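You operate a simulated robot arm through the tools that you are given. There is no shell and no other tool.

You run a simulated robot arm. Do the job below in one go: nothing can be reset, and whatever is moved stays where it is left.

Task
Switch the dryer off, move its hose to the drain pipe, then set the lever to hose.

It is judged by the outcome, as a careful person would: the job done as asked, and still so three seconds after it is handed in. It fails if anything else is knocked over, pushed out of place, dropped, spilled or broken.

Robot
A 7-joint arm with a two-finger gripper, fixed in place. Base frame: the origin is at the foot of the arm, x ahead of it, y to its left, z up. Units: m, degrees, N and s.
With the tool pointing down near the work surface it reaches from about 0.3 to 0.74 m from the base axis. Its first joint turns from -166.0 to 166.0 degrees. Payload 2.94 kg.
The tool frame sits at the grasp point between the pads (the TCP): z along the fingers, y along the line on which they close. The tips reach 0.03 m beyond it. The gripper opens to 0.138 m. The gripper's body begins 0.109 m behind the TCP.
Orientation is told as [roll, pitch, yaw] about the base's x, y, z axes, in that order, counted from this pose: with the fingers straight down and closing along the base's y, the tool's x points along the base's -x, its y along +y and its z along -z.

Tools
- The arm moves only by the tool send_rows. Its argument "steps" is a list that holds one entry, the list of rows, each a list of 7 numbers: the turn, a rotation vector about the tool's x, y, z in units of 180 degrees (1.0 is 180 degrees), then the shift along the tool's x, y, z in units of 200 mm (1.0 is 200 mm), then the opening, from 0 (shut) to 1 (fully open). In form: [[[ax, ay, az, x, y, z, jaw], ...]]. A call has 1 to 20 rows; each row is the pose to reach, as a shift and turn from the pose commanded when the call began, along the tool's axes at that moment. A call with a number of a shift or a turn outside -1 to 1 is refused whole. Rows are played at 5 a second. More than 0.05 m and 8.6 degrees between two rows, or a gripper value outside its range, and nothing of the call is played. A pose out of reach is approached as far as the arm can. The call stops where the force on the tool passes 60 N (or 10 N more than at its start, if that is more) or the arm is blocked; 0.2 s more then pass. The fingers move at their own pace and stop on an object; they squeeze with about 28 N. The grip force told is the motor's: it shows also when the fingers shut on nothing. Time passes only in rows, and 0.2 s behind the last, so rows that repeat a pose let the fingers close. The reply holds the time, the measured pose of the TCP, the force on the tool along the base axes, the opening and the grip force, in the units named above and with some noise, with the torque about the TCP (base axes, N m) and any sound that the robot's microphone picked up.
- Cameras (640 x 400 px; columns grow to the right, rows downward): "scene" is fixed at [0.0498, -0.5, 1.5109]; the picture's right is [0.31, -0.95, 0.00], its down [-0.49, -0.16, -0.86] and it looks along [0.81, 0.27, -0.52] (base axes); focal length 247 px, centre (320, 200). "wrist" rides on the gripper at [0.071, 0.019, -0.146] in the tool frame; the picture's right is [-0.26, 0.96, 0.00], its down [-0.85, -0.23, -0.48] and it looks along [-0.46, -0.12, 0.88] (tool axes); focal length 280 px, centre (320, 200). There is no depth. A picture from a camera that has moved, and an enlarged one, comes with that camera's place and axes in the base frame and with its lens.
- grab_frame(camera): a new picture of that camera. It takes no simulated time.
- move_column(by): slides the trunk up (or, below 0, down) by that many m; the arm rides with it, the base frame stays. It gives what a move gives, with no picture.
- zoom(camera, box): a new picture of the part [left, top, right, bottom] of that camera's present view, enlarged. It takes no simulated time.
- close_job(): hands the job in; it is judged then, once.

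Places have to be worked out from the pictures, the camera data and where the tool is seen. Open the gripper and draw the arm clear of the work before you hand the job in, unless the task says otherwise.

The tools are called as name(argument=value, ...) on one line, values as JSON. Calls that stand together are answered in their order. send_rows: Moves the arm, as the interface text tells. Its arguments: {"type":"object","properties":{"steps":{"type":"array"}},"required":["steps"]} The other tools are called the same way: move_column (by) slides the trunk up or down; grab_frame (camera) takes a picture; zoom (camera, box) takes an enlarged picture of a part of a camera's view; close_job () hands the job in.

At the start:

```text
time_s: 0.0
eef_pos: [0.3355, -0.2712, 1.3719]
tool_rot: [0.0, 0.1, 0.0]
force: [0.3, 0.4, -0.1]
moment: [0.01, 0.0, -0.03]
grip_width: 0.1379
grasp_force: 0.1
trunk travel left (down, up): [-0.4, 0.054]
```

scene: 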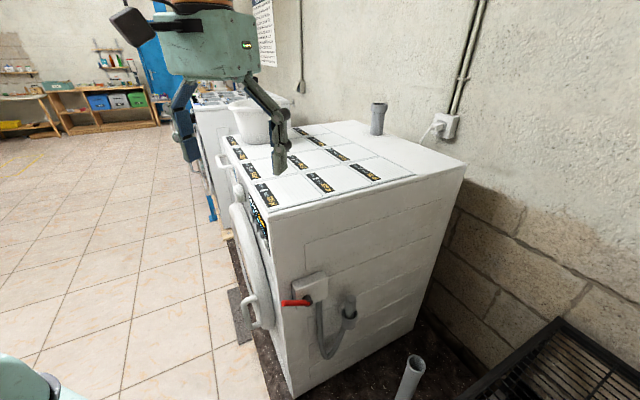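
wrist: 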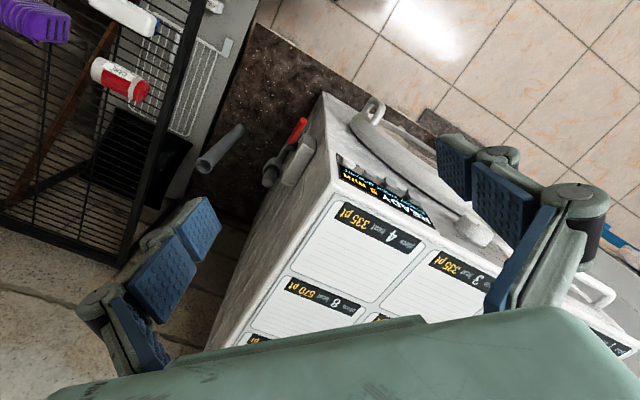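

I start by looking closely at the dryer's side (red lever, hose, pipe) and at its front panel before moving anything.

zoom(camera="scene", box=[220, 240, 460, 400])

zoom(camera="scene", box=[200, 130, 360, 240])

zoom(camera="wrist", box=[180, 70, 520, 280])

zoom(camera="scene", box=[360, 60, 520, 160])

```text
2.50 times, centred on (340, 320) of scene
camera zoom: at [0.0498, -0.5, 1.5109], right [0.31, -0.95, 0.0], down [-0.49, -0.16, -0.86], along [0.81, 0.27, -0.52], focal length 618 px, centre (270, -100)
```

zoom: 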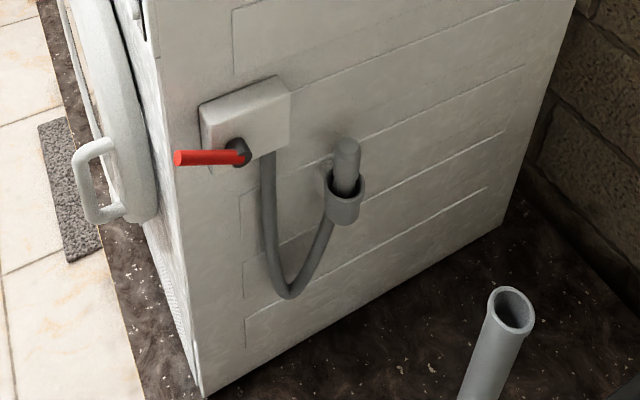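

```text
3.64 times, centred on (280, 185) of scene
camera zoom: at [0.0498, -0.5, 1.5109], right [0.31, -0.95, 0.0], down [-0.49, -0.16, -0.86], along [0.81, 0.27, -0.52], focal length 899 px, centre (466, 254)
```

zoom: 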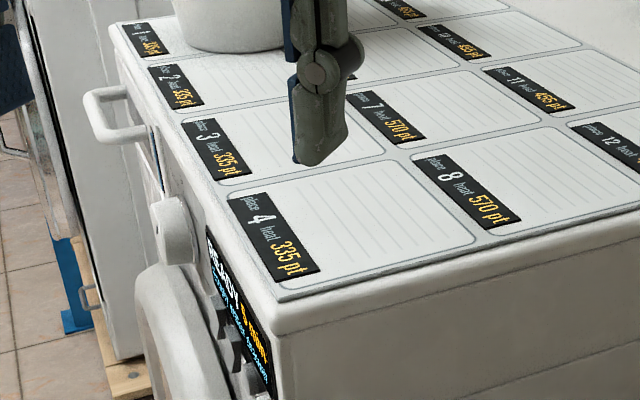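

```text
1.88 times, centred on (350, 175) of wrist
camera zoom: at [0.2652, -0.2533, 1.5167], right [0.26, 0.96, 0.0], down [0.85, -0.23, 0.48], along [0.46, -0.12, -0.88], focal length 528 px, centre (264, 247)
```

zoom: 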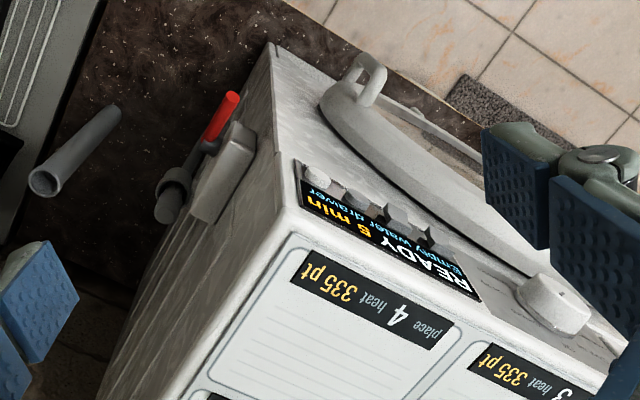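

```text
4.00 times, centred on (440, 110) of scene
camera zoom: at [0.0498, -0.5, 1.5109], right [0.31, -0.95, 0.0], down [-0.49, -0.16, -0.86], along [0.81, 0.27, -0.52], focal length 988 px, centre (-160, 560)
```

zoom: 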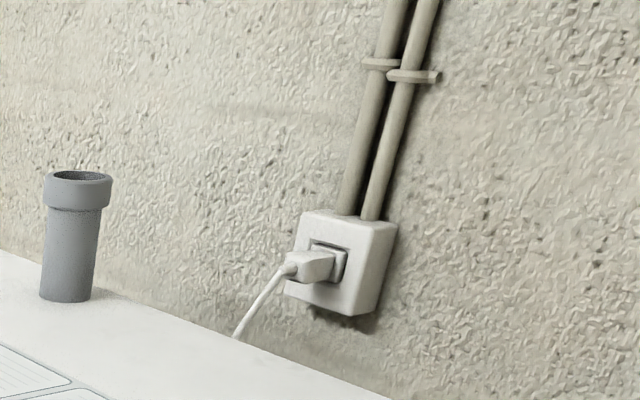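

The dryer stands turned about 45° with its near top corner around (0.40, -0.275, 1.237). The front panel faces (-x,+y), and the lever, hose and floor pipe are on the side facing (-x,-y). I'll swing the wrist camera around to look at the front controls from above, staying clear of the machine.

send_rows(steps=[[[0, 0, 0.03, 0, 0.12, 0, 1], [0, 0, 0.06, 0, 0.25, 0, 1], [0, 0, 0.09, 0, 0.38, 0, 1], [0, 0, 0.12, 0, 0.5, 0, 1], [0, 0, 0.155, 0, 0.62, 0, 1], [0, 0, 0.19, 0.05, 0.75, 0, 1], [0, 0, 0.22, 0.05, 0.88, 0, 1], [0, 0, 0.25, 0.05, 1.0, 0, 1]]])

grab_frame(camera="wrist")

grab_frame(camera="scene")

```text
time_s: 1.8
eef_pos: [0.3287, -0.073, 1.3692]
tool_rot: [-0.1, 0.3, -45.2]
force: [0.6, 0.4, 0.6]
moment: [-0.03, 0.02, -0.03]
grip_width: 0.1378
grasp_force: 0.0
trunk travel left (down, up): [-0.4, 0.054]
```

```text
taken
camera wrist: at [0.2936, -0.0099, 1.5149], right [0.87, 0.49, 0.0], down [0.44, -0.77, 0.47], along [0.23, -0.41, -0.88], focal length 280 px, centre (320, 200)
```

wrist: 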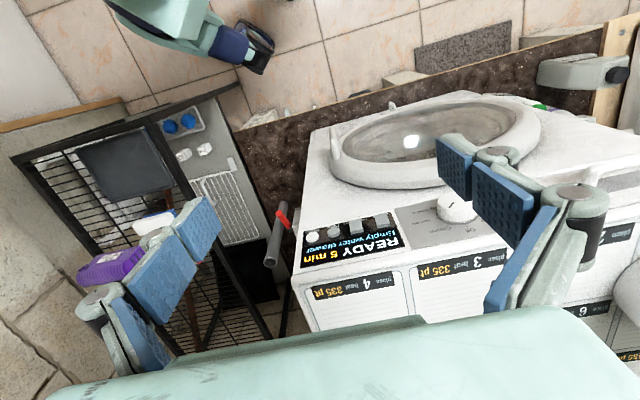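

```text
taken
```

scene: 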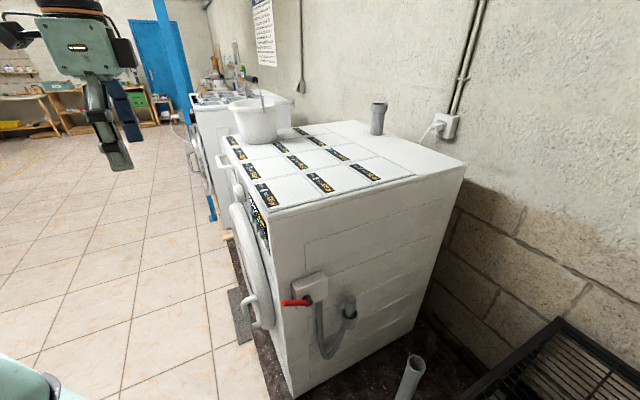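

The panel now shows a display, a row of buttons and a dial. I'll enlarge it.

zoom(camera="wrist", box=[290, 180, 520, 310])

zoom(camera="wrist", box=[400, 180, 500, 250])

zoom(camera="wrist", box=[295, 200, 405, 270])

```text
2.78 times, centred on (405, 245) of wrist
camera zoom: at [0.2936, -0.0099, 1.5149], right [0.87, 0.49, 0.0], down [0.44, -0.77, 0.47], along [0.23, -0.41, -0.88], focal length 780 px, centre (84, 75)
```

zoom: 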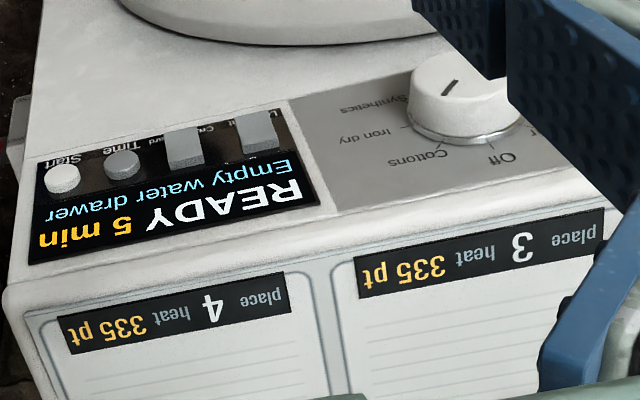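

```text
5.71 times, centred on (450, 215) of wrist
camera zoom: at [0.2936, -0.0099, 1.5149], right [0.87, 0.49, 0.0], down [0.44, -0.77, 0.47], along [0.23, -0.41, -0.88], focal length 1602 px, centre (-423, 114)
```

zoom: 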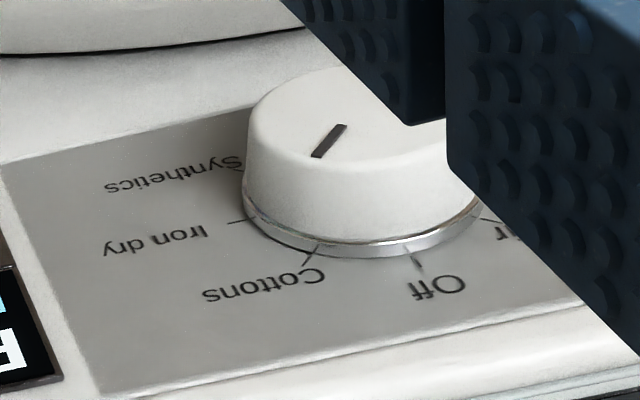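

```text
5.71 times, centred on (350, 235) of wrist
camera zoom: at [0.2936, -0.0099, 1.5149], right [0.87, 0.49, 0.0], down [0.44, -0.77, 0.47], along [0.23, -0.41, -0.88], focal length 1602 px, centre (149, 0)
```

zoom: 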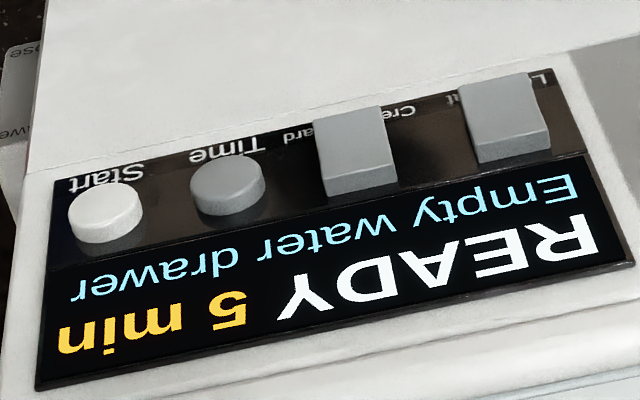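

The panel has a program dial with "Off" at the top and, next to it, "Cottons", "Iron dry" and "Synthetics". The pointer seems to be near Cottons. I'll tilt the camera for a more frontal view of the dial, staying about 0.2 m off the front.

send_rows(steps=[[[0, -0.027, 0, 0, 0.11, 0.09, 1], [0, -0.055, 0, 0, 0.23, 0.19, 1], [0, -0.083, 0, 0, 0.34, 0.28, 1], [0, -0.11, 0, 0.01, 0.46, 0.37, 1], [0, -0.139, 0, 0.01, 0.57, 0.46, 1], [0, -0.166, 0, 0.02, 0.69, 0.56, 1], [0, -0.194, 0, 0.02, 0.8, 0.65, 1], [0, -0.222, 0, 0.025, 0.915, 0.745, 1]]])

grab_frame(camera="wrist")

grab_frame(camera="scene")

```text
time_s: 3.6
eef_pos: [0.4506, 0.0591, 1.2256]
tool_rot: [0.1, -40.3, -45.1]
force: [0.1, -0.2, -0.8]
moment: [-0.01, 0.0, -0.03]
grip_width: 0.138
grasp_force: 0.0
trunk travel left (down, up): [-0.4, 0.054]
```

```text
taken
camera wrist: at [0.3595, 0.1775, 1.2898], right [0.82, 0.54, 0.17], down [0.08, -0.41, 0.91], along [0.56, -0.74, -0.38], focal length 280 px, centre (320, 200)
```

wrist: 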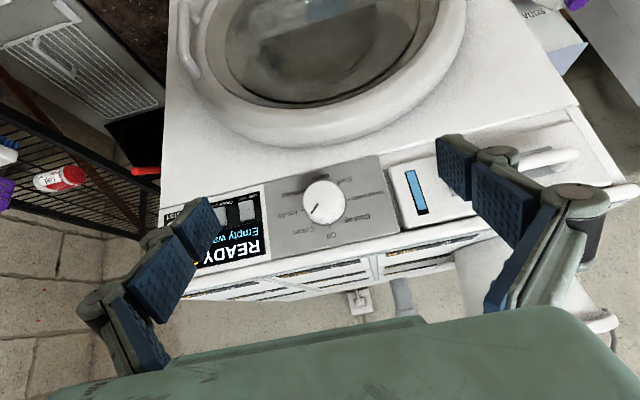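

```text
taken
```

scene: 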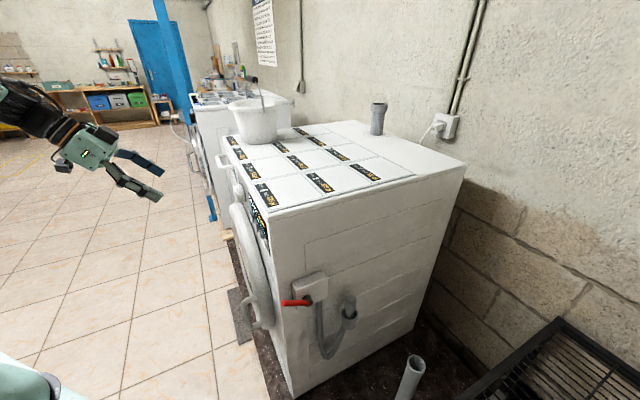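

zoom(camera="wrist", box=[255, 150, 415, 250])

zoom(camera="wrist", box=[160, 140, 480, 320])

```text
4.00 times, centred on (335, 200) of wrist
camera zoom: at [0.3595, 0.1775, 1.2898], right [0.82, 0.54, 0.17], down [0.08, -0.41, 0.91], along [0.56, -0.74, -0.38], focal length 1122 px, centre (260, 200)
```

zoom: 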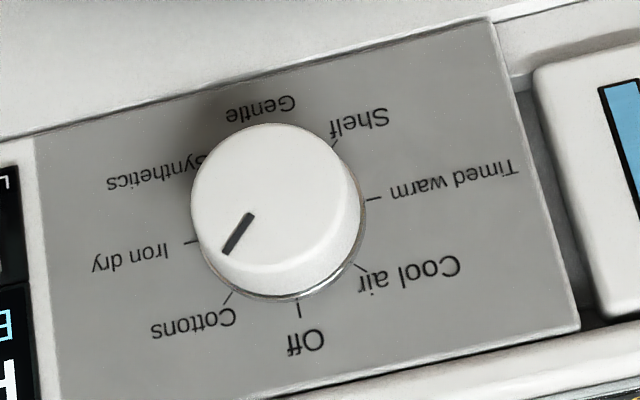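

```text
2.00 times, centred on (320, 230) of wrist
camera zoom: at [0.3595, 0.1775, 1.2898], right [0.82, 0.54, 0.17], down [0.08, -0.41, 0.91], along [0.56, -0.74, -0.38], focal length 561 px, centre (320, 140)
```

zoom: 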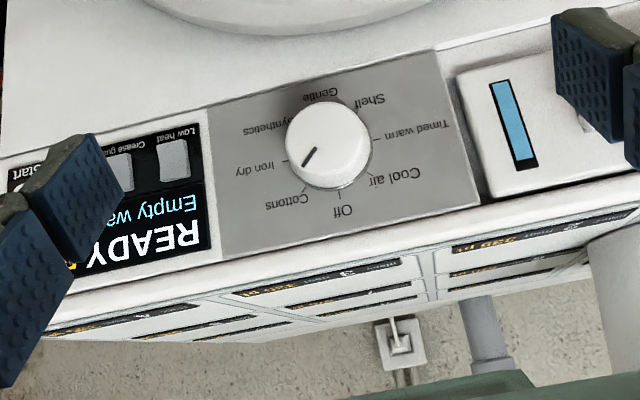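

The dial has eight positions 45° apart. It points at Cottons, and Off is one step counter-clockwise as seen from the front. I put the knob axis at about (0.577, -0.100, 1.156) on the panel, with a diameter of roughly 5 cm and 2–2.5 cm of protrusion. Next I level the tool toward the panel and stop about 12 cm off to check the alignment.

send_rows(steps=[[[0, -0.04, 0, -0.012, -0.017, 0.075, 0.65], [0, -0.08, 0, -0.025, -0.034, 0.15, 0.65], [0, -0.12, 0, -0.037, -0.05, 0.227, 0.65], [0, -0.16, 0, -0.05, -0.067, 0.303, 0.65], [0, -0.2, 0, -0.062, -0.084, 0.379, 0.65], [0, -0.24, 0, -0.075, -0.1, 0.455, 0.65], [0, -0.277, 0, -0.0865, -0.117, 0.53, 0.65]]])

grab_frame(camera="wrist")

grab_frame(camera="scene")

```text
time_s: 5.2
eef_pos: [0.4949, -0.0142, 1.1551]
tool_rot: [55.6, -89.9, -100.5]
force: [0.1, -0.2, -0.7]
moment: [0.01, -0.02, -0.01]
grip_width: 0.0899
grasp_force: 0.0
trunk travel left (down, up): [-0.4, 0.054]
```

```text
taken
camera wrist: at [0.4042, 0.1021, 1.0833], right [0.68, 0.68, 0.26], down [-0.5, 0.17, 0.85], along [0.53, -0.71, 0.46], focal length 280 px, centre (320, 200)
```

wrist: 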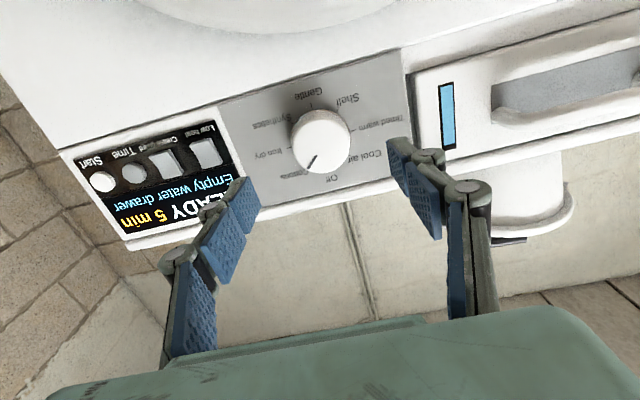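

```text
taken
```

scene: 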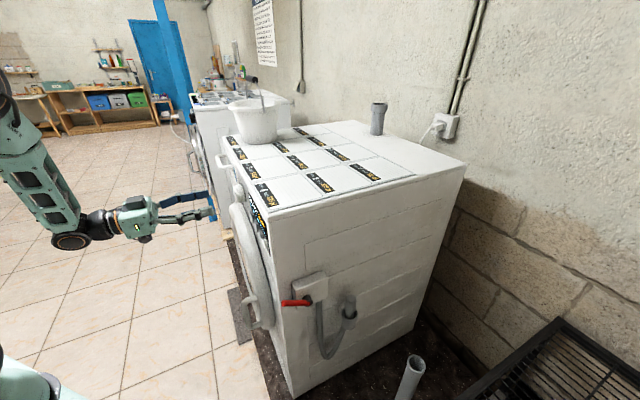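

The TCP is nearly in line with the knob axis. I triangulate the knob face centre at about (0.564, -0.083, 1.153). I'll enlarge the view to find the panel plane behind the knob.

zoom(camera="wrist", box=[240, 80, 420, 200])

zoom(camera="scene", box=[110, 150, 290, 270])

```text
3.33 times, centred on (330, 140) of wrist
camera zoom: at [0.4042, 0.1021, 1.0833], right [0.68, 0.68, 0.26], down [-0.5, 0.17, 0.85], along [0.53, -0.71, 0.46], focal length 935 px, centre (287, 400)
```

zoom: 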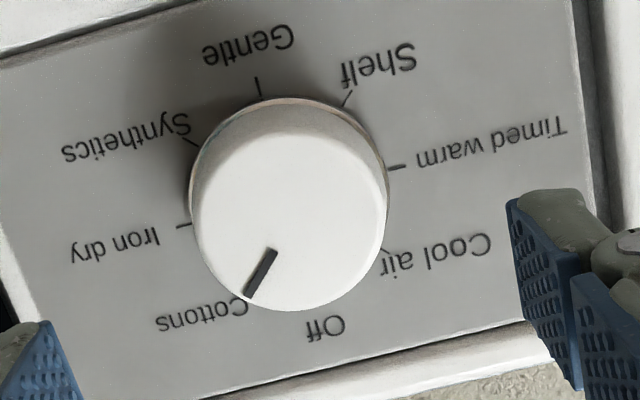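

```text
3.33 times, centred on (200, 210) of scene
camera zoom: at [0.0498, -0.5, 1.5109], right [0.31, -0.95, 0.0], down [-0.49, -0.16, -0.86], along [0.81, 0.27, -0.52], focal length 824 px, centre (720, 167)
```

zoom: 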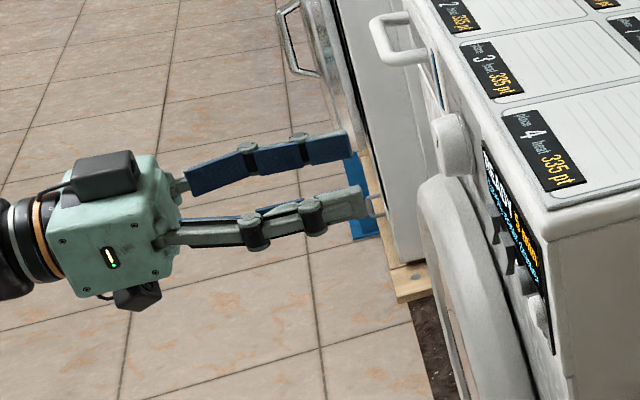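

The panel plane lies near x−y ≈ 0.667, about 11 cm ahead of the TCP, and the knob axis matches the TCP to 1–2 mm. I'll go forward 7 cm with the fingers either side of the knob and check.

send_rows(steps=[[[0, 0, 0, 0, 0.005, 0.08, 0.65], [0, 0, 0, 0, 0.005, 0.16, 0.65], [0, 0, 0, 0, 0.005, 0.23, 0.65], [0, 0, 0, 0, 0.005, 0.29, 0.65], [0, 0, 0, 0, 0.005, 0.34, 0.65]]])

grab_frame(camera="wrist")

zoom(camera="scene", box=[170, 140, 290, 220])

```text
time_s: 6.4
eef_pos: [0.5427, -0.0619, 1.1519]
tool_rot: [-4.2, -89.8, -40.8]
force: [-0.4, -0.1, -0.3]
moment: [0.02, -0.01, 0.01]
grip_width: 0.0896
grasp_force: 0.1
trunk travel left (down, up): [-0.4, 0.054]
```

```text
taken
camera wrist: at [0.4524, 0.0542, 1.0809], right [0.68, 0.68, 0.26], down [-0.5, 0.17, 0.85], along [0.53, -0.71, 0.46], focal length 280 px, centre (320, 200)
```

wrist: 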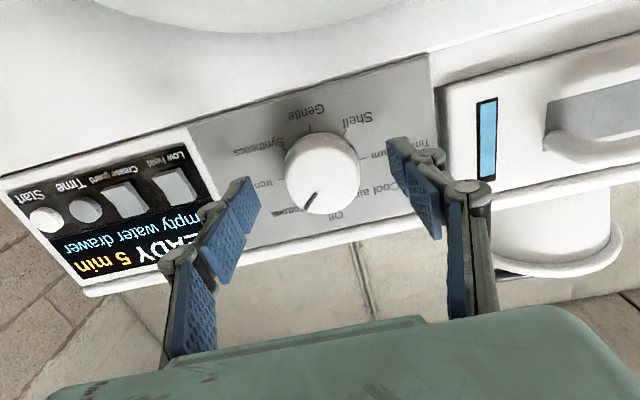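

```text
5.00 times, centred on (230, 180) of scene
camera zoom: at [0.0498, -0.5, 1.5109], right [0.31, -0.95, 0.0], down [-0.49, -0.16, -0.86], along [0.81, 0.27, -0.52], focal length 1236 px, centre (770, 300)
```

zoom: 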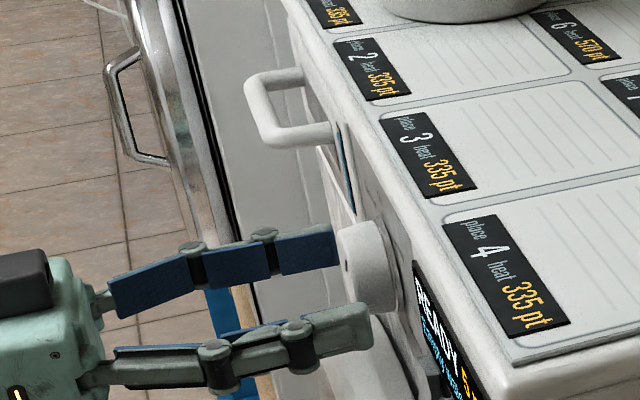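

The fingers are on both sides of the knob, with the tips about 1.4 cm from the panel. I'll creep in 9 mm, correct 2 mm upward, then close on the knob.

send_rows(steps=[[[0, 0, 0, -0.01, 0, 0.02, 0.65], [0, 0, 0, -0.01, 0, 0.035, 0.65], [0, 0, 0, -0.01, 0, 0.045, 0.65]]])

send_rows(steps=[[[0, 0, 0, 0, 0, 0, 0.45], [0, 0, 0, 0, 0, 0, 0.3], [0, 0, 0, 0, 0, 0, 0.2], [0, 0, 0, 0, 0, 0, 0.2]]])

grab_frame(camera="wrist")

```text
time_s: 7.2
eef_pos: [0.5493, -0.0679, 1.1548]
tool_rot: [6.2, -89.8, -51.4]
force: [0.4, -0.6, -0.1]
moment: [-0.04, -0.03, 0.01]
grip_width: 0.0898
grasp_force: 0.0
trunk travel left (down, up): [-0.4, 0.054]
```

```text
time_s: 8.2
eef_pos: [0.5482, -0.0689, 1.1539]
tool_rot: [4.3, -89.7, -49.6]
force: [-1.8, -0.4, -0.3]
moment: [-0.05, -0.05, -0.1]
grip_width: 0.0514
grasp_force: 44.7
trunk travel left (down, up): [-0.4, 0.054]
```

```text
taken
camera wrist: at [0.4582, 0.0486, 1.0834], right [0.68, 0.68, 0.26], down [-0.5, 0.17, 0.85], along [0.53, -0.71, 0.46], focal length 280 px, centre (320, 200)
```

wrist: 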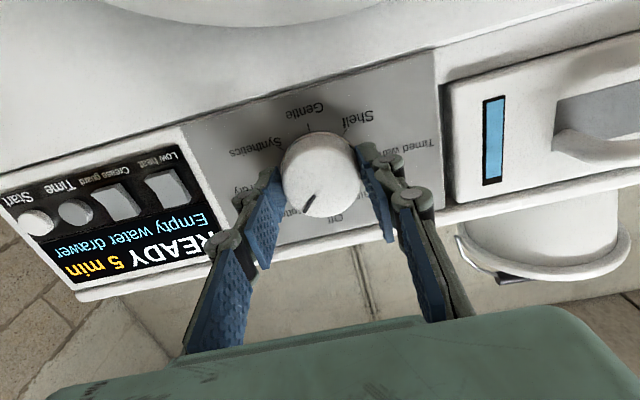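

The knob is held (5.1 cm wide). Now I turn it counter-clockwise as seen from the front (negative about tool z), 45° in small steps.

send_rows(steps=[[[0, 0, -0.03, 0, 0, 0, 0.2], [0, 0, -0.06, 0, 0, 0, 0.2], [0, 0, -0.09, 0, 0, 0, 0.2], [0, 0, -0.12, 0, 0, 0, 0.2], [0, 0, -0.155, 0, 0, 0, 0.2], [0, 0, -0.19, 0, 0, 0, 0.2], [0, 0, -0.22, 0, 0, 0, 0.2], [0, 0, -0.25, 0, 0, 0, 0.2], [0, 0, -0.25, 0, 0, 0, 0.2]]])

grab_frame(camera="wrist")

grab_frame(camera="scene")

```text
time_s: 10.2
eef_pos: [0.5462, -0.0694, 1.1546]
tool_rot: [-89.7, -44.9, 44.6]
force: [-7.9, -11.1, -1.0]
moment: [-0.07, -0.09, -0.81]
grip_width: 0.0512
grasp_force: 45.0
trunk travel left (down, up): [-0.4, 0.054]
```

```text
taken
camera wrist: at [0.4174, 0.0082, 1.0915], right [0.61, 0.61, -0.5], down [-0.02, 0.64, 0.77], along [0.79, -0.46, 0.41], focal length 280 px, centre (320, 200)
```

wrist: 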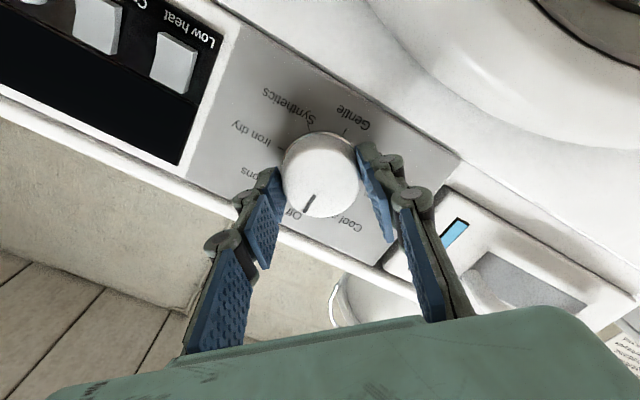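

```text
taken
```

scene: 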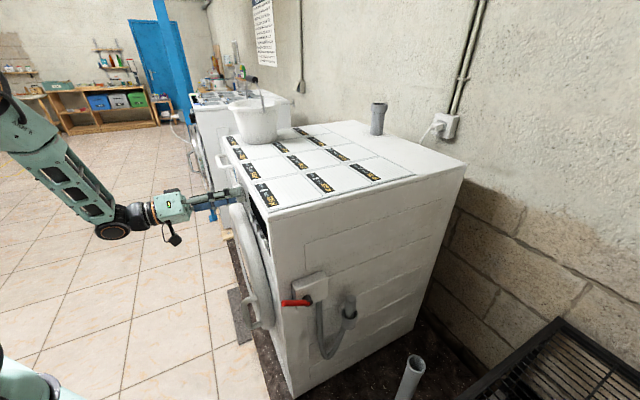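

The display has gone dark. I'll check that the pointer is squarely on Off before letting go.

zoom(camera="wrist", box=[230, 90, 420, 250])

```text
2.50 times, centred on (325, 170) of wrist
camera zoom: at [0.4174, 0.0082, 1.0915], right [0.61, 0.61, -0.5], down [-0.02, 0.64, 0.77], along [0.79, -0.46, 0.41], focal length 701 px, centre (308, 275)
```

zoom: 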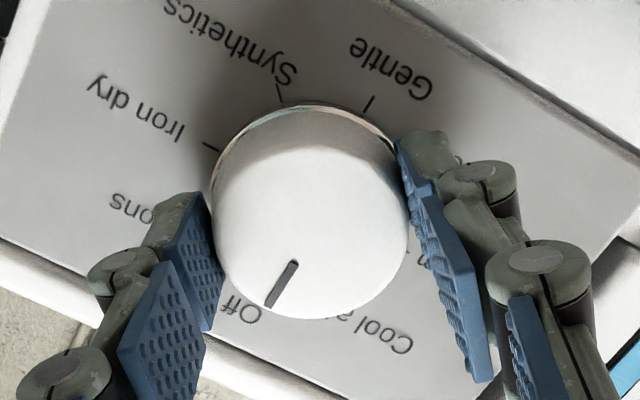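

The pointer lines up with Off. I'll open the fingers, back straight out and recheck the dial.

send_rows(steps=[[[0, 0, 0, 0, 0, 0, 0.4], [0, 0, 0, 0, 0, 0, 0.55], [0, 0, 0, 0, 0, 0, 0.6], [0, 0, 0, 0, 0, -0.08, 0.6], [0, 0, 0, 0, 0, -0.2, 0.6], [0, 0, 0, 0, 0, -0.35, 0.6], [0, 0, 0, 0, 0, -0.5, 0.6]]])

grab_frame(camera="wrist")

zoom(camera="wrist", box=[200, 60, 440, 220])

```text
time_s: 11.8
eef_pos: [0.4765, 0.0043, 1.1529]
tool_rot: [-89.8, -44.9, 44.8]
force: [0.6, -0.3, 0.7]
moment: [0.0, 0.0, 0.02]
grip_width: 0.0828
grasp_force: 0.1
trunk travel left (down, up): [-0.4, 0.054]
```

```text
taken
camera wrist: at [0.3476, 0.0818, 1.0893], right [0.61, 0.61, -0.5], down [-0.03, 0.64, 0.76], along [0.79, -0.46, 0.41], focal length 280 px, centre (320, 200)
```

wrist: 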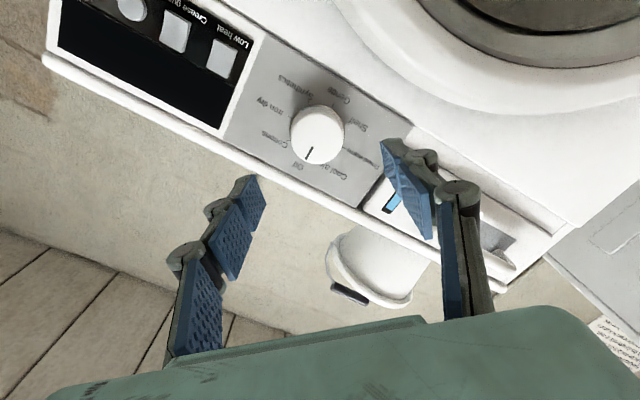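

```text
2.50 times, centred on (320, 140) of wrist
camera zoom: at [0.3476, 0.0818, 1.0893], right [0.61, 0.61, -0.5], down [-0.03, 0.64, 0.76], along [0.79, -0.46, 0.41], focal length 701 px, centre (320, 350)
```

zoom: 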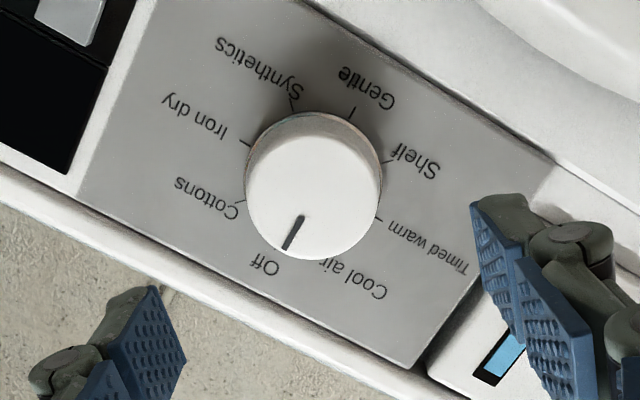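

The dial stays on Off, with the pointer vertical within measurement error and the display dark. Now I withdraw, turn the tool downward and go round above the corner toward the hose side.

send_rows(steps=[[[0, 0, 0.04, 0, 0, -0.05, 0.6], [0, 0, 0.08, 0, 0, -0.1, 0.6], [0, 0, 0.12, 0, 0, -0.15, 0.6], [0, 0, 0.16, 0, 0, -0.2, 0.6], [0, 0, 0.2, 0, 0, -0.25, 0.6], [0, 0, 0.23, 0, 0, -0.3, 0.6], [0, 0, 0.25, 0, 0, -0.3, 0.6]]])

send_rows(steps=[[[0, 0.04, 0, -0.1, -0.05, 0, 0.6], [0, 0.08, 0, -0.2, -0.1, 0, 0.6], [0, 0.12, 0, -0.3, -0.16, 0, 0.6], [0, 0.16, 0, -0.4, -0.22, 0, 0.6], [0, 0.2, 0, -0.5, -0.28, 0, 0.6], [0, 0.245, 0, -0.6, -0.35, 0, 0.6], [0, 0.29, 0, -0.7, -0.42, 0, 0.6], [0, 0.335, 0, -0.8, -0.49, 0, 0.6], [0, 0.38, 0, -0.9, -0.56, -0.01, 0.7], [0, 0.42, 0, -1.0, -0.63, -0.02, 0.8], [0, 0.46, 0, -1.0, -0.7, -0.02, 0.9], [0, 0.5, 0, -1.0, -0.71, -0.02, 1]]])

grab_frame(camera="scene")

```text
time_s: 13.4
eef_pos: [0.4372, 0.0457, 1.1536]
tool_rot: [30.9, -89.8, -75.8]
force: [-0.4, 0.2, -0.3]
moment: [-0.01, 0.03, -0.01]
grip_width: 0.0828
grasp_force: 0.0
trunk travel left (down, up): [-0.4, 0.054]
```

```text
time_s: 16.0
eef_pos: [0.3314, -0.0541, 1.3537]
tool_rot: [-0.1, 0.4, -45.1]
force: [-0.2, -0.1, 0.2]
moment: [0.03, -0.01, 0.01]
grip_width: 0.138
grasp_force: 0.2
trunk travel left (down, up): [-0.4, 0.054]
```

```text
taken
```

scene: 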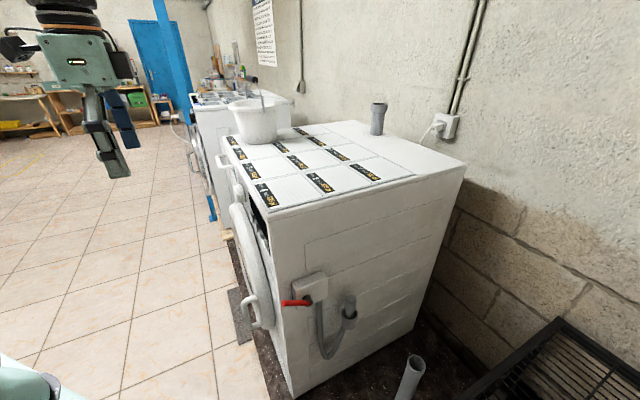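

Clear of the front. I'll now swing over to the hose side in two moves, turning the tool to face the side panel.

send_rows(steps=[[[0, 0, -0.03, -0.09, -0.1, 0, 1], [0, 0, -0.06, -0.18, -0.2, 0, 1], [0, 0, -0.09, -0.26, -0.3, 0, 1], [0, 0, -0.12, -0.35, -0.4, 0, 1], [0, 0, -0.155, -0.44, -0.5, 0, 1], [0, 0, -0.19, -0.53, -0.6, 0, 1], [0, 0, -0.22, -0.62, -0.7, 0, 1], [0, 0, -0.25, -0.7, -0.8, 0, 1]]])

send_rows(steps=[[[0, 0, -0.03, 0.01, -0.12, 0, 1], [0, 0, -0.06, 0.02, -0.25, 0, 1], [0, 0, -0.09, 0.03, -0.37, 0, 1], [0, 0, -0.12, 0.04, -0.5, 0, 1], [0, 0, -0.155, 0.05, -0.62, 0, 1], [0, 0, -0.19, 0.06, -0.75, 0, 1], [0, 0, -0.22, 0.07, -0.87, 0, 1], [0, 0, -0.25, 0.08, -1.0, 0, 1]]])

grab_frame(camera="wrist")

grab_frame(camera="scene")

```text
time_s: 17.8
eef_pos: [0.3174, -0.2627, 1.3543]
tool_rot: [0.2, 0.1, 0.1]
force: [-0.2, -0.7, -0.4]
moment: [0.01, 0.01, 0.03]
grip_width: 0.1381
grasp_force: 0.1
trunk travel left (down, up): [-0.4, 0.054]
```

```text
time_s: 19.6
eef_pos: [0.2994, -0.4658, 1.3546]
tool_rot: [0.3, -0.2, 45.2]
force: [0.8, -0.7, -0.4]
moment: [0.03, 0.0, 0.01]
grip_width: 0.1379
grasp_force: 0.0
trunk travel left (down, up): [-0.4, 0.054]
```

```text
taken
camera wrist: at [0.2368, -0.5032, 1.4993], right [-0.5, 0.87, 0.0], down [0.76, 0.44, 0.48], along [0.41, 0.24, -0.88], focal length 280 px, centre (320, 200)
```

wrist: 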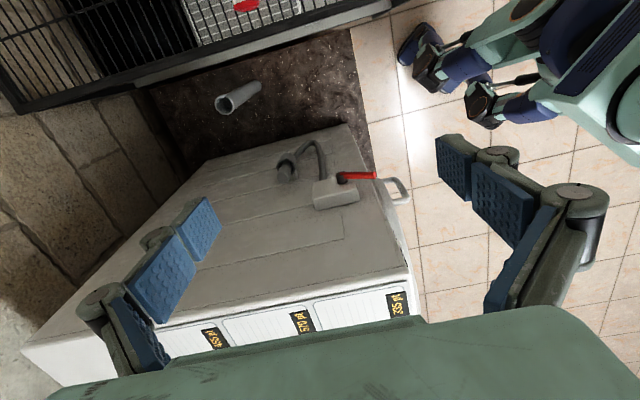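

```text
taken
```

scene: 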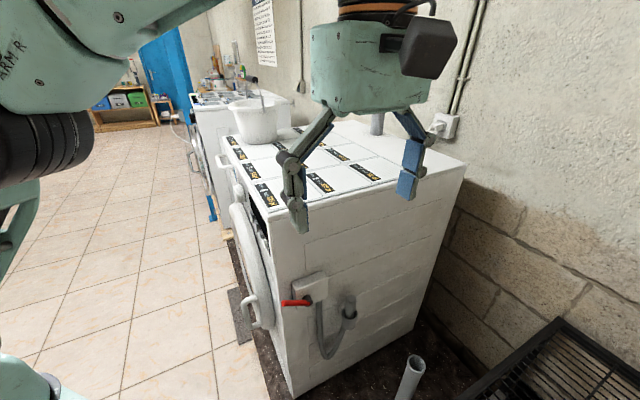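

The side is now visible. I'll zoom in on the lever box, hose and pipe.

zoom(camera="wrist", box=[200, 70, 420, 220])

zoom(camera="wrist", box=[260, 130, 390, 215])

```text
2.67 times, centred on (310, 145) of wrist
camera zoom: at [0.2368, -0.5032, 1.4993], right [-0.5, 0.87, 0.0], down [0.76, 0.44, 0.48], along [0.41, 0.24, -0.88], focal length 748 px, centre (347, 347)
```

zoom: 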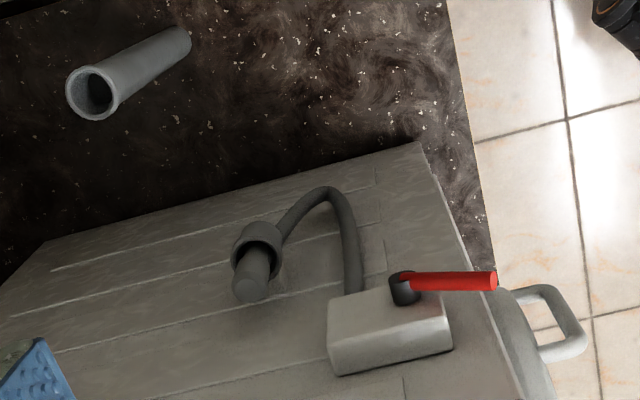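

```text
4.71 times, centred on (325, 172) of wrist
camera zoom: at [0.2368, -0.5032, 1.4993], right [-0.5, 0.87, 0.0], down [0.76, 0.44, 0.48], along [0.41, 0.24, -0.88], focal length 1320 px, centre (296, 329)
```

zoom: 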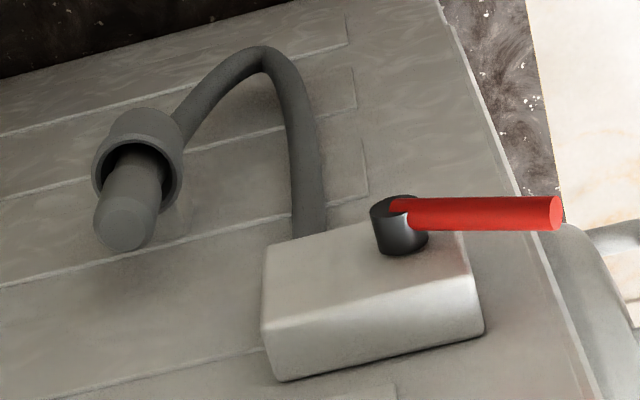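

The hose end sits by a stub and cup about 6 cm off the side panel, near (0.49, -0.45, 0.84–0.94). I need a closer look from lower down, so I lower the trunk by 0.25 m; the tool is about 20 cm clear of the side.

move_column(by=-0.25)

grab_frame(camera="wrist")

grab_frame(camera="scene")

```text
time_s: 22.2
eef_pos: [0.3006, -0.4649, 1.1045]
tool_rot: [0.2, -0.1, 45.0]
force: [0.3, 0.3, 0.2]
moment: [0.0, 0.04, 0.01]
grip_width: 0.1381
grasp_force: 0.0
trunk travel left (down, up): [-0.15, 0.304]
```

```text
taken
camera wrist: at [0.2366, -0.5015, 1.2504], right [-0.5, 0.87, 0.0], down [0.76, 0.44, 0.48], along [0.41, 0.24, -0.88], focal length 280 px, centre (320, 200)
```

wrist: 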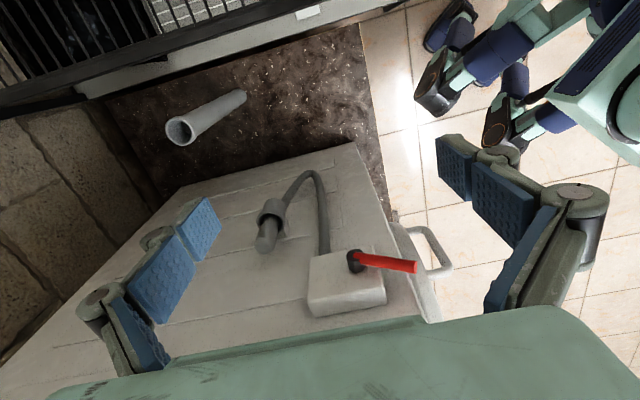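

```text
taken
```

scene: 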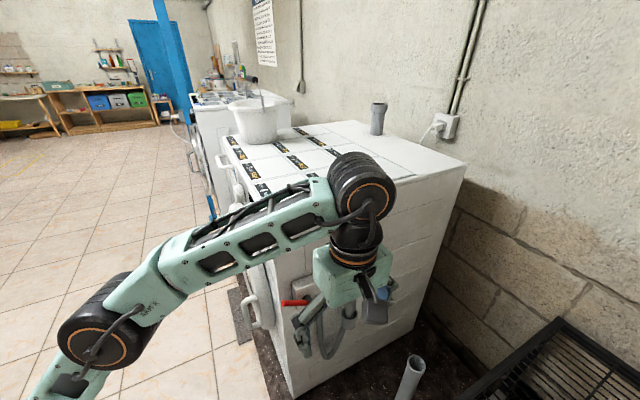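

I now tilt the tool about 36° toward the side panel and back away a little for a clearer look at how the hose end is held.

send_rows(steps=[[[0, -0.03, 0, 0.04, -0.02, 0.07, 1], [0, -0.06, 0, 0.08, -0.04, 0.13, 1], [0, -0.09, 0, 0.12, -0.06, 0.2, 1], [0, -0.12, 0, 0.16, -0.08, 0.27, 1], [0, -0.15, 0, 0.2, -0.1, 0.34, 1], [0, -0.18, 0, 0.24, -0.11, 0.4, 1], [0, -0.2, 0, 0.265, -0.124, 0.45, 1]]])

grab_frame(camera="wrist")

grab_frame(camera="scene")

```text
time_s: 23.8
eef_pos: [0.2373, -0.496, 1.0207]
tool_rot: [0.3, -36.0, 44.7]
force: [0.0, 0.9, 0.2]
moment: [0.01, 0.04, 0.02]
grip_width: 0.1379
grasp_force: 0.0
out of reach, approached as far as the arm can: row 5, 6, 7
trunk travel left (down, up): [-0.15, 0.304]
```

```text
taken
camera wrist: at [0.1236, -0.5842, 1.0973], right [-0.53, 0.83, 0.16], down [0.45, 0.12, 0.88], along [0.72, 0.54, -0.44], focal length 280 px, centre (320, 200)
```

wrist: 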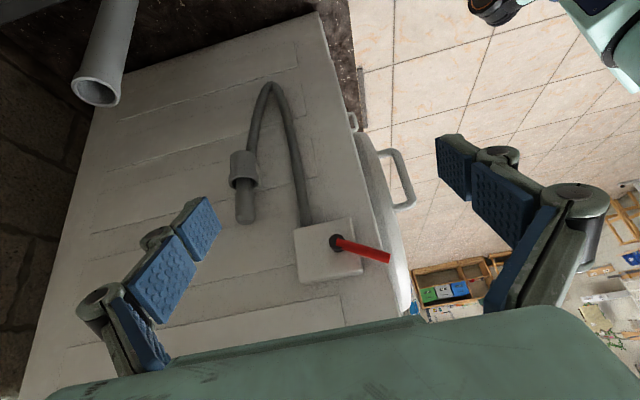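

```text
taken
```

scene: 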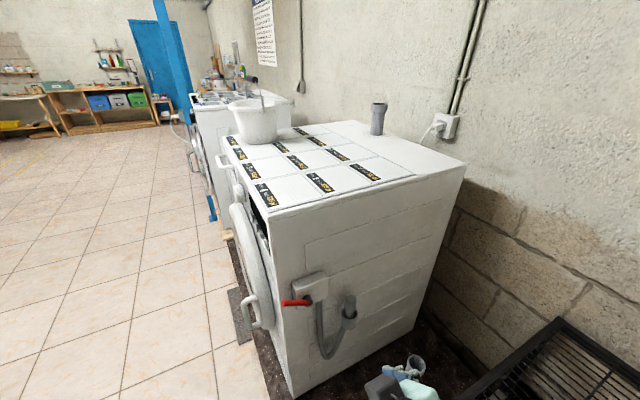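

The tool reached a good viewing pose, slightly short of the command. I'll enlarge the hose end, the lever box and the pipe.

zoom(camera="wrist", box=[200, 120, 320, 240])

zoom(camera="wrist", box=[280, 190, 420, 310])

zoom(camera="wrist", box=[30, 0, 200, 140])

```text
3.33 times, centred on (260, 180) of wrist
camera zoom: at [0.1236, -0.5842, 1.0973], right [-0.53, 0.83, 0.16], down [0.45, 0.12, 0.88], along [0.72, 0.54, -0.44], focal length 935 px, centre (520, 267)
```

zoom: 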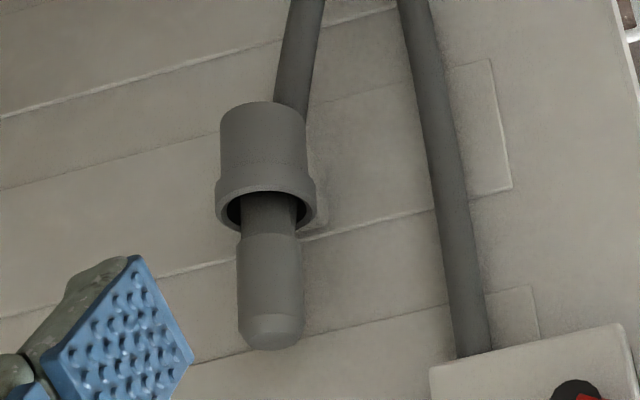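

```text
3.33 times, centred on (350, 250) of wrist
camera zoom: at [0.1236, -0.5842, 1.0973], right [-0.53, 0.83, 0.16], down [0.45, 0.12, 0.88], along [0.72, 0.54, -0.44], focal length 935 px, centre (220, 33)
```

zoom: 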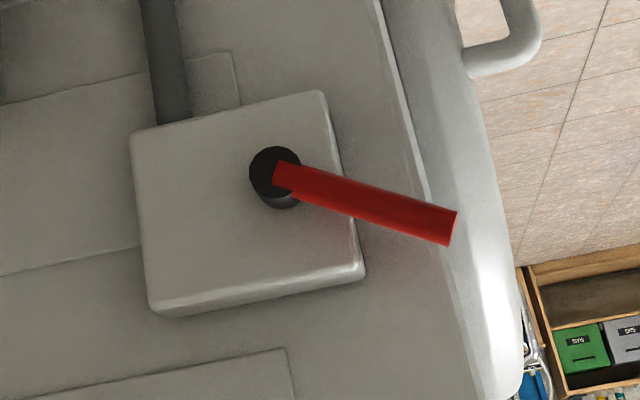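

```text
2.86 times, centred on (115, 70) of wrist
camera zoom: at [0.1236, -0.5842, 1.0973], right [-0.53, 0.83, 0.16], down [0.45, 0.12, 0.88], along [0.72, 0.54, -0.44], focal length 801 px, centre (906, 571)
```

zoom: 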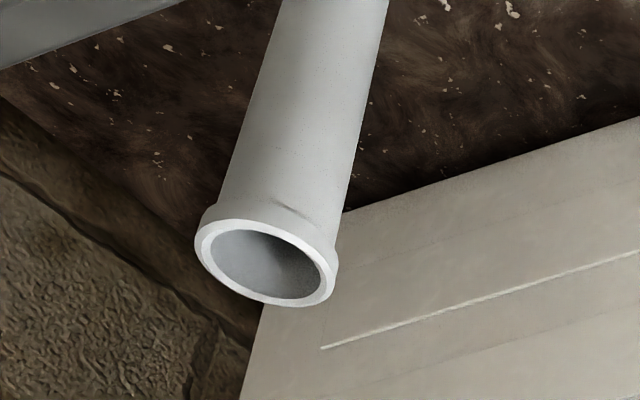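

Now it's clear that a short socket is fixed to the side by a bracket, and a rigid hose end (about 3 cm thick) sticks up out of it. The hose itself meets the socket from below, and I need to understand that better. I'll bring the tool vertical again and then look along the panel.

send_rows(steps=[[[0, 0.04, 0, 0, 0, 0, 1], [0, 0.08, 0, 0, 0, 0, 1], [0, 0.12, 0, 0, 0, 0, 1], [0, 0.16, 0, 0, 0, 0, 1], [0, 0.2, 0, 0, 0, 0, 1]]])

send_rows(steps=[[[0, 0, 0.04, 0, 0, 0, 1], [0, 0, 0.08, 0, 0, 0, 1], [0, 0, 0.12, 0, 0, 0, 1], [0, 0, 0.16, 0, 0, 0, 1], [0, 0, 0.2, 0, 0, 0, 1], [0, 0, 0.24, 0, 0, 0, 1], [0, 0, 0.28, 0, 0, 0, 1], [0, 0, 0.32, 0, 0, 0, 1], [0, 0, 0.36, 0, 0, 0, 1], [0, 0, 0.4, 0, 0, 0, 1]]])

grab_frame(camera="wrist")

grab_frame(camera="scene")

```text
time_s: 25.0
eef_pos: [0.2388, -0.497, 1.0233]
tool_rot: [0.0, 0.0, 44.9]
force: [-0.4, 0.4, 0.1]
moment: [0.05, 0.0, 0.02]
grip_width: 0.1379
grasp_force: 0.1
trunk travel left (down, up): [-0.15, 0.304]
```

```text
time_s: 27.2
eef_pos: [0.2403, -0.4962, 1.0245]
tool_rot: [0.1, 0.2, -27.1]
force: [-0.5, -0.1, -0.6]
moment: [-0.02, 0.01, -0.02]
grip_width: 0.1379
grasp_force: 0.0
trunk travel left (down, up): [-0.15, 0.304]
```

```text
taken
camera wrist: at [0.1867, -0.4478, 1.1692], right [0.67, 0.74, 0.0], down [0.65, -0.59, 0.47], along [0.35, -0.32, -0.88], focal length 280 px, centre (320, 200)
```

wrist: 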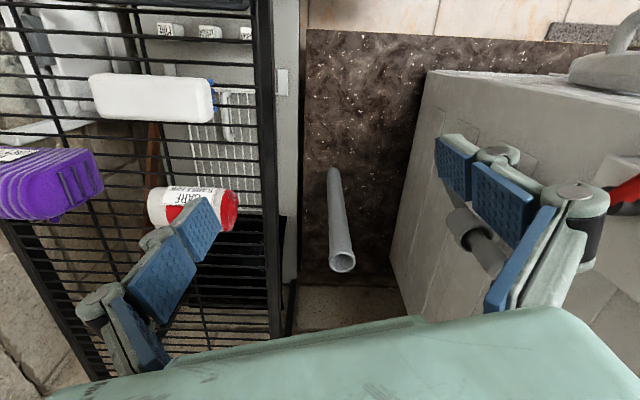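

```text
taken
```

scene: 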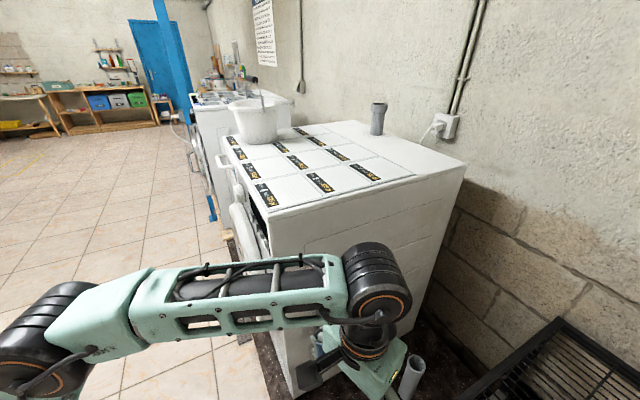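

The wire rack stands beyond the pipe on the far −y side, so I must keep clear of it. I'll turn back to about −10° yaw and tilt the tool nearly level, to see under the socket from a safe distance.

send_rows(steps=[[[0, 0, -0.03, 0, 0, 0, 0.6], [0, 0, -0.065, 0, 0, 0, 0.6], [0, 0, -0.095, 0, 0, 0, 0.6]]])

send_rows(steps=[[[0, -0.04, 0, -0.01, 0.02, 0.05, 0.6], [0, -0.08, 0, -0.02, 0.05, 0.1, 0.6], [0, -0.12, 0, -0.03, 0.07, 0.15, 0.6], [0, -0.16, 0, -0.04, 0.1, 0.2, 0.6], [0, -0.2, 0, -0.05, 0.12, 0.25, 0.6], [0, -0.24, 0, -0.06, 0.15, 0.3, 0.6], [0, -0.28, 0, -0.08, 0.17, 0.35, 0.6], [0, -0.32, 0, -0.09, 0.2, 0.4, 0.6], [0, -0.36, 0, -0.1, 0.22, 0.45, 0.6], [0, -0.39, 0, -0.11, 0.2475, 0.5, 0.6]]])

grab_frame(camera="wrist")

grab_frame(camera="scene")

```text
time_s: 28.0
eef_pos: [0.2388, -0.4963, 1.0234]
tool_rot: [0.2, 0.1, -9.8]
force: [-0.6, 0.4, -0.1]
moment: [-0.07, 0.01, 0.02]
grip_width: 0.083
grasp_force: 0.1
trunk travel left (down, up): [-0.15, 0.304]
```

```text
time_s: 30.2
eef_pos: [0.2701, -0.4503, 0.9232]
tool_rot: [0.3, -70.2, -10.4]
force: [0.0, -0.3, -0.3]
moment: [0.01, 0.02, -0.01]
grip_width: 0.0828
grasp_force: 0.0
trunk travel left (down, up): [-0.15, 0.304]
```

```text
taken
camera wrist: at [0.1133, -0.4035, 0.9066], right [0.26, 0.93, 0.25], down [-0.2, -0.2, 0.96], along [0.95, -0.29, 0.13], focal length 280 px, centre (320, 200)
```

wrist: 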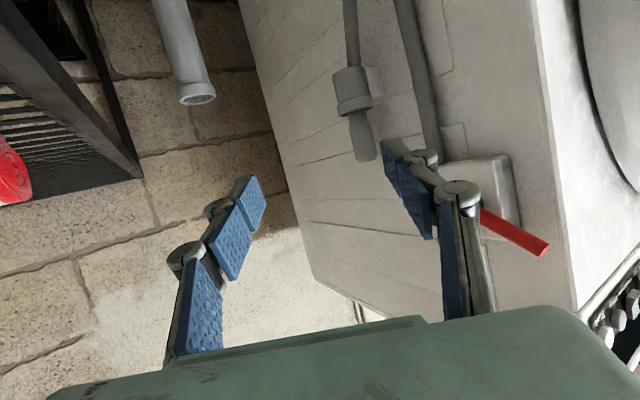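

```text
taken
```

scene: 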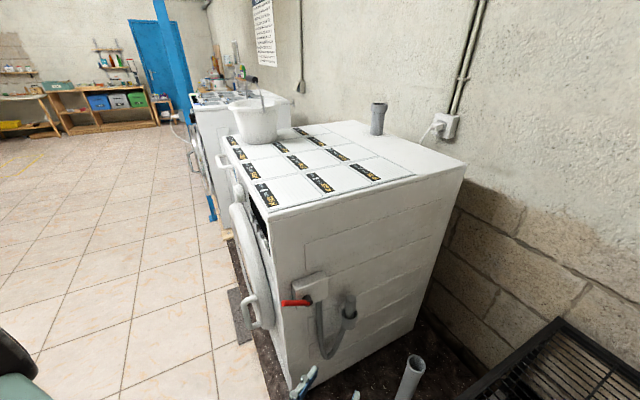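

zoom(camera="wrist", box=[300, 0, 460, 180])

zoom(camera="wrist", box=[400, 120, 580, 280])

zoom(camera="wrist", box=[60, 0, 260, 200])

```text
2.22 times, centred on (380, 90) of wrist
camera zoom: at [0.1133, -0.4035, 0.9066], right [0.26, 0.93, 0.25], down [-0.2, -0.2, 0.96], along [0.95, -0.29, 0.13], focal length 623 px, centre (187, 444)
```

zoom: 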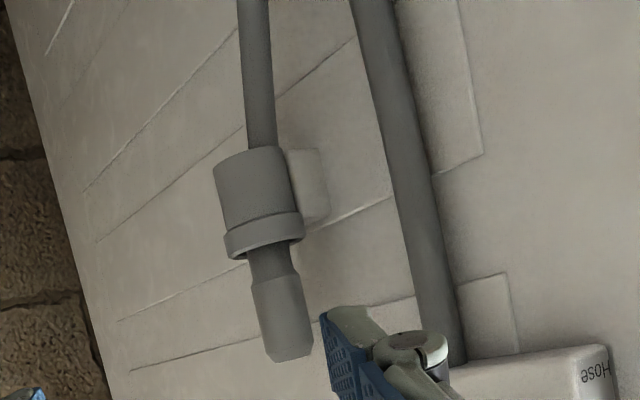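

```text
2.50 times, centred on (490, 200) of wrist
camera zoom: at [0.1133, -0.4035, 0.9066], right [0.26, 0.93, 0.25], down [-0.2, -0.2, 0.96], along [0.95, -0.29, 0.13], focal length 701 px, centre (-105, 200)
```

zoom: 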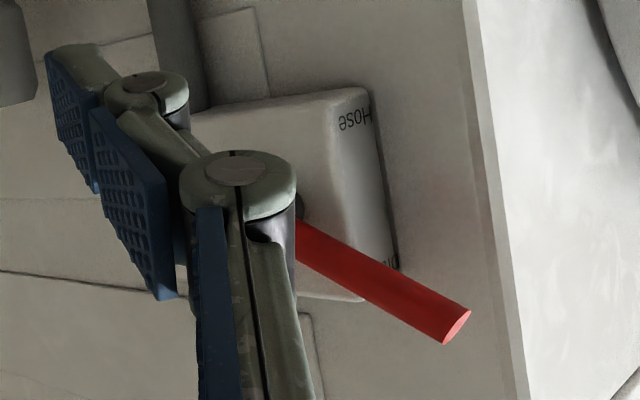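

```text
2.00 times, centred on (160, 100) of wrist
camera zoom: at [0.1133, -0.4035, 0.9066], right [0.26, 0.93, 0.25], down [-0.2, -0.2, 0.96], along [0.95, -0.29, 0.13], focal length 561 px, centre (640, 400)
```

zoom: 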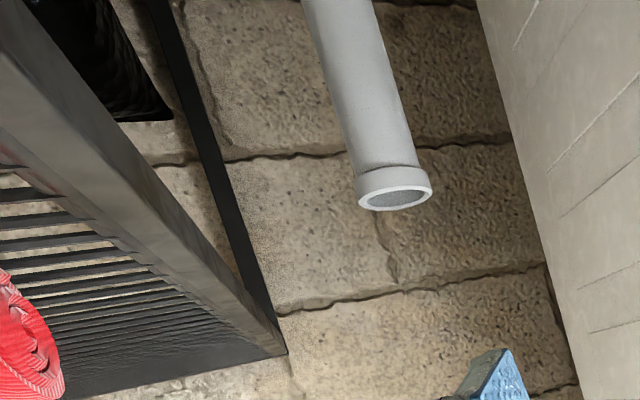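

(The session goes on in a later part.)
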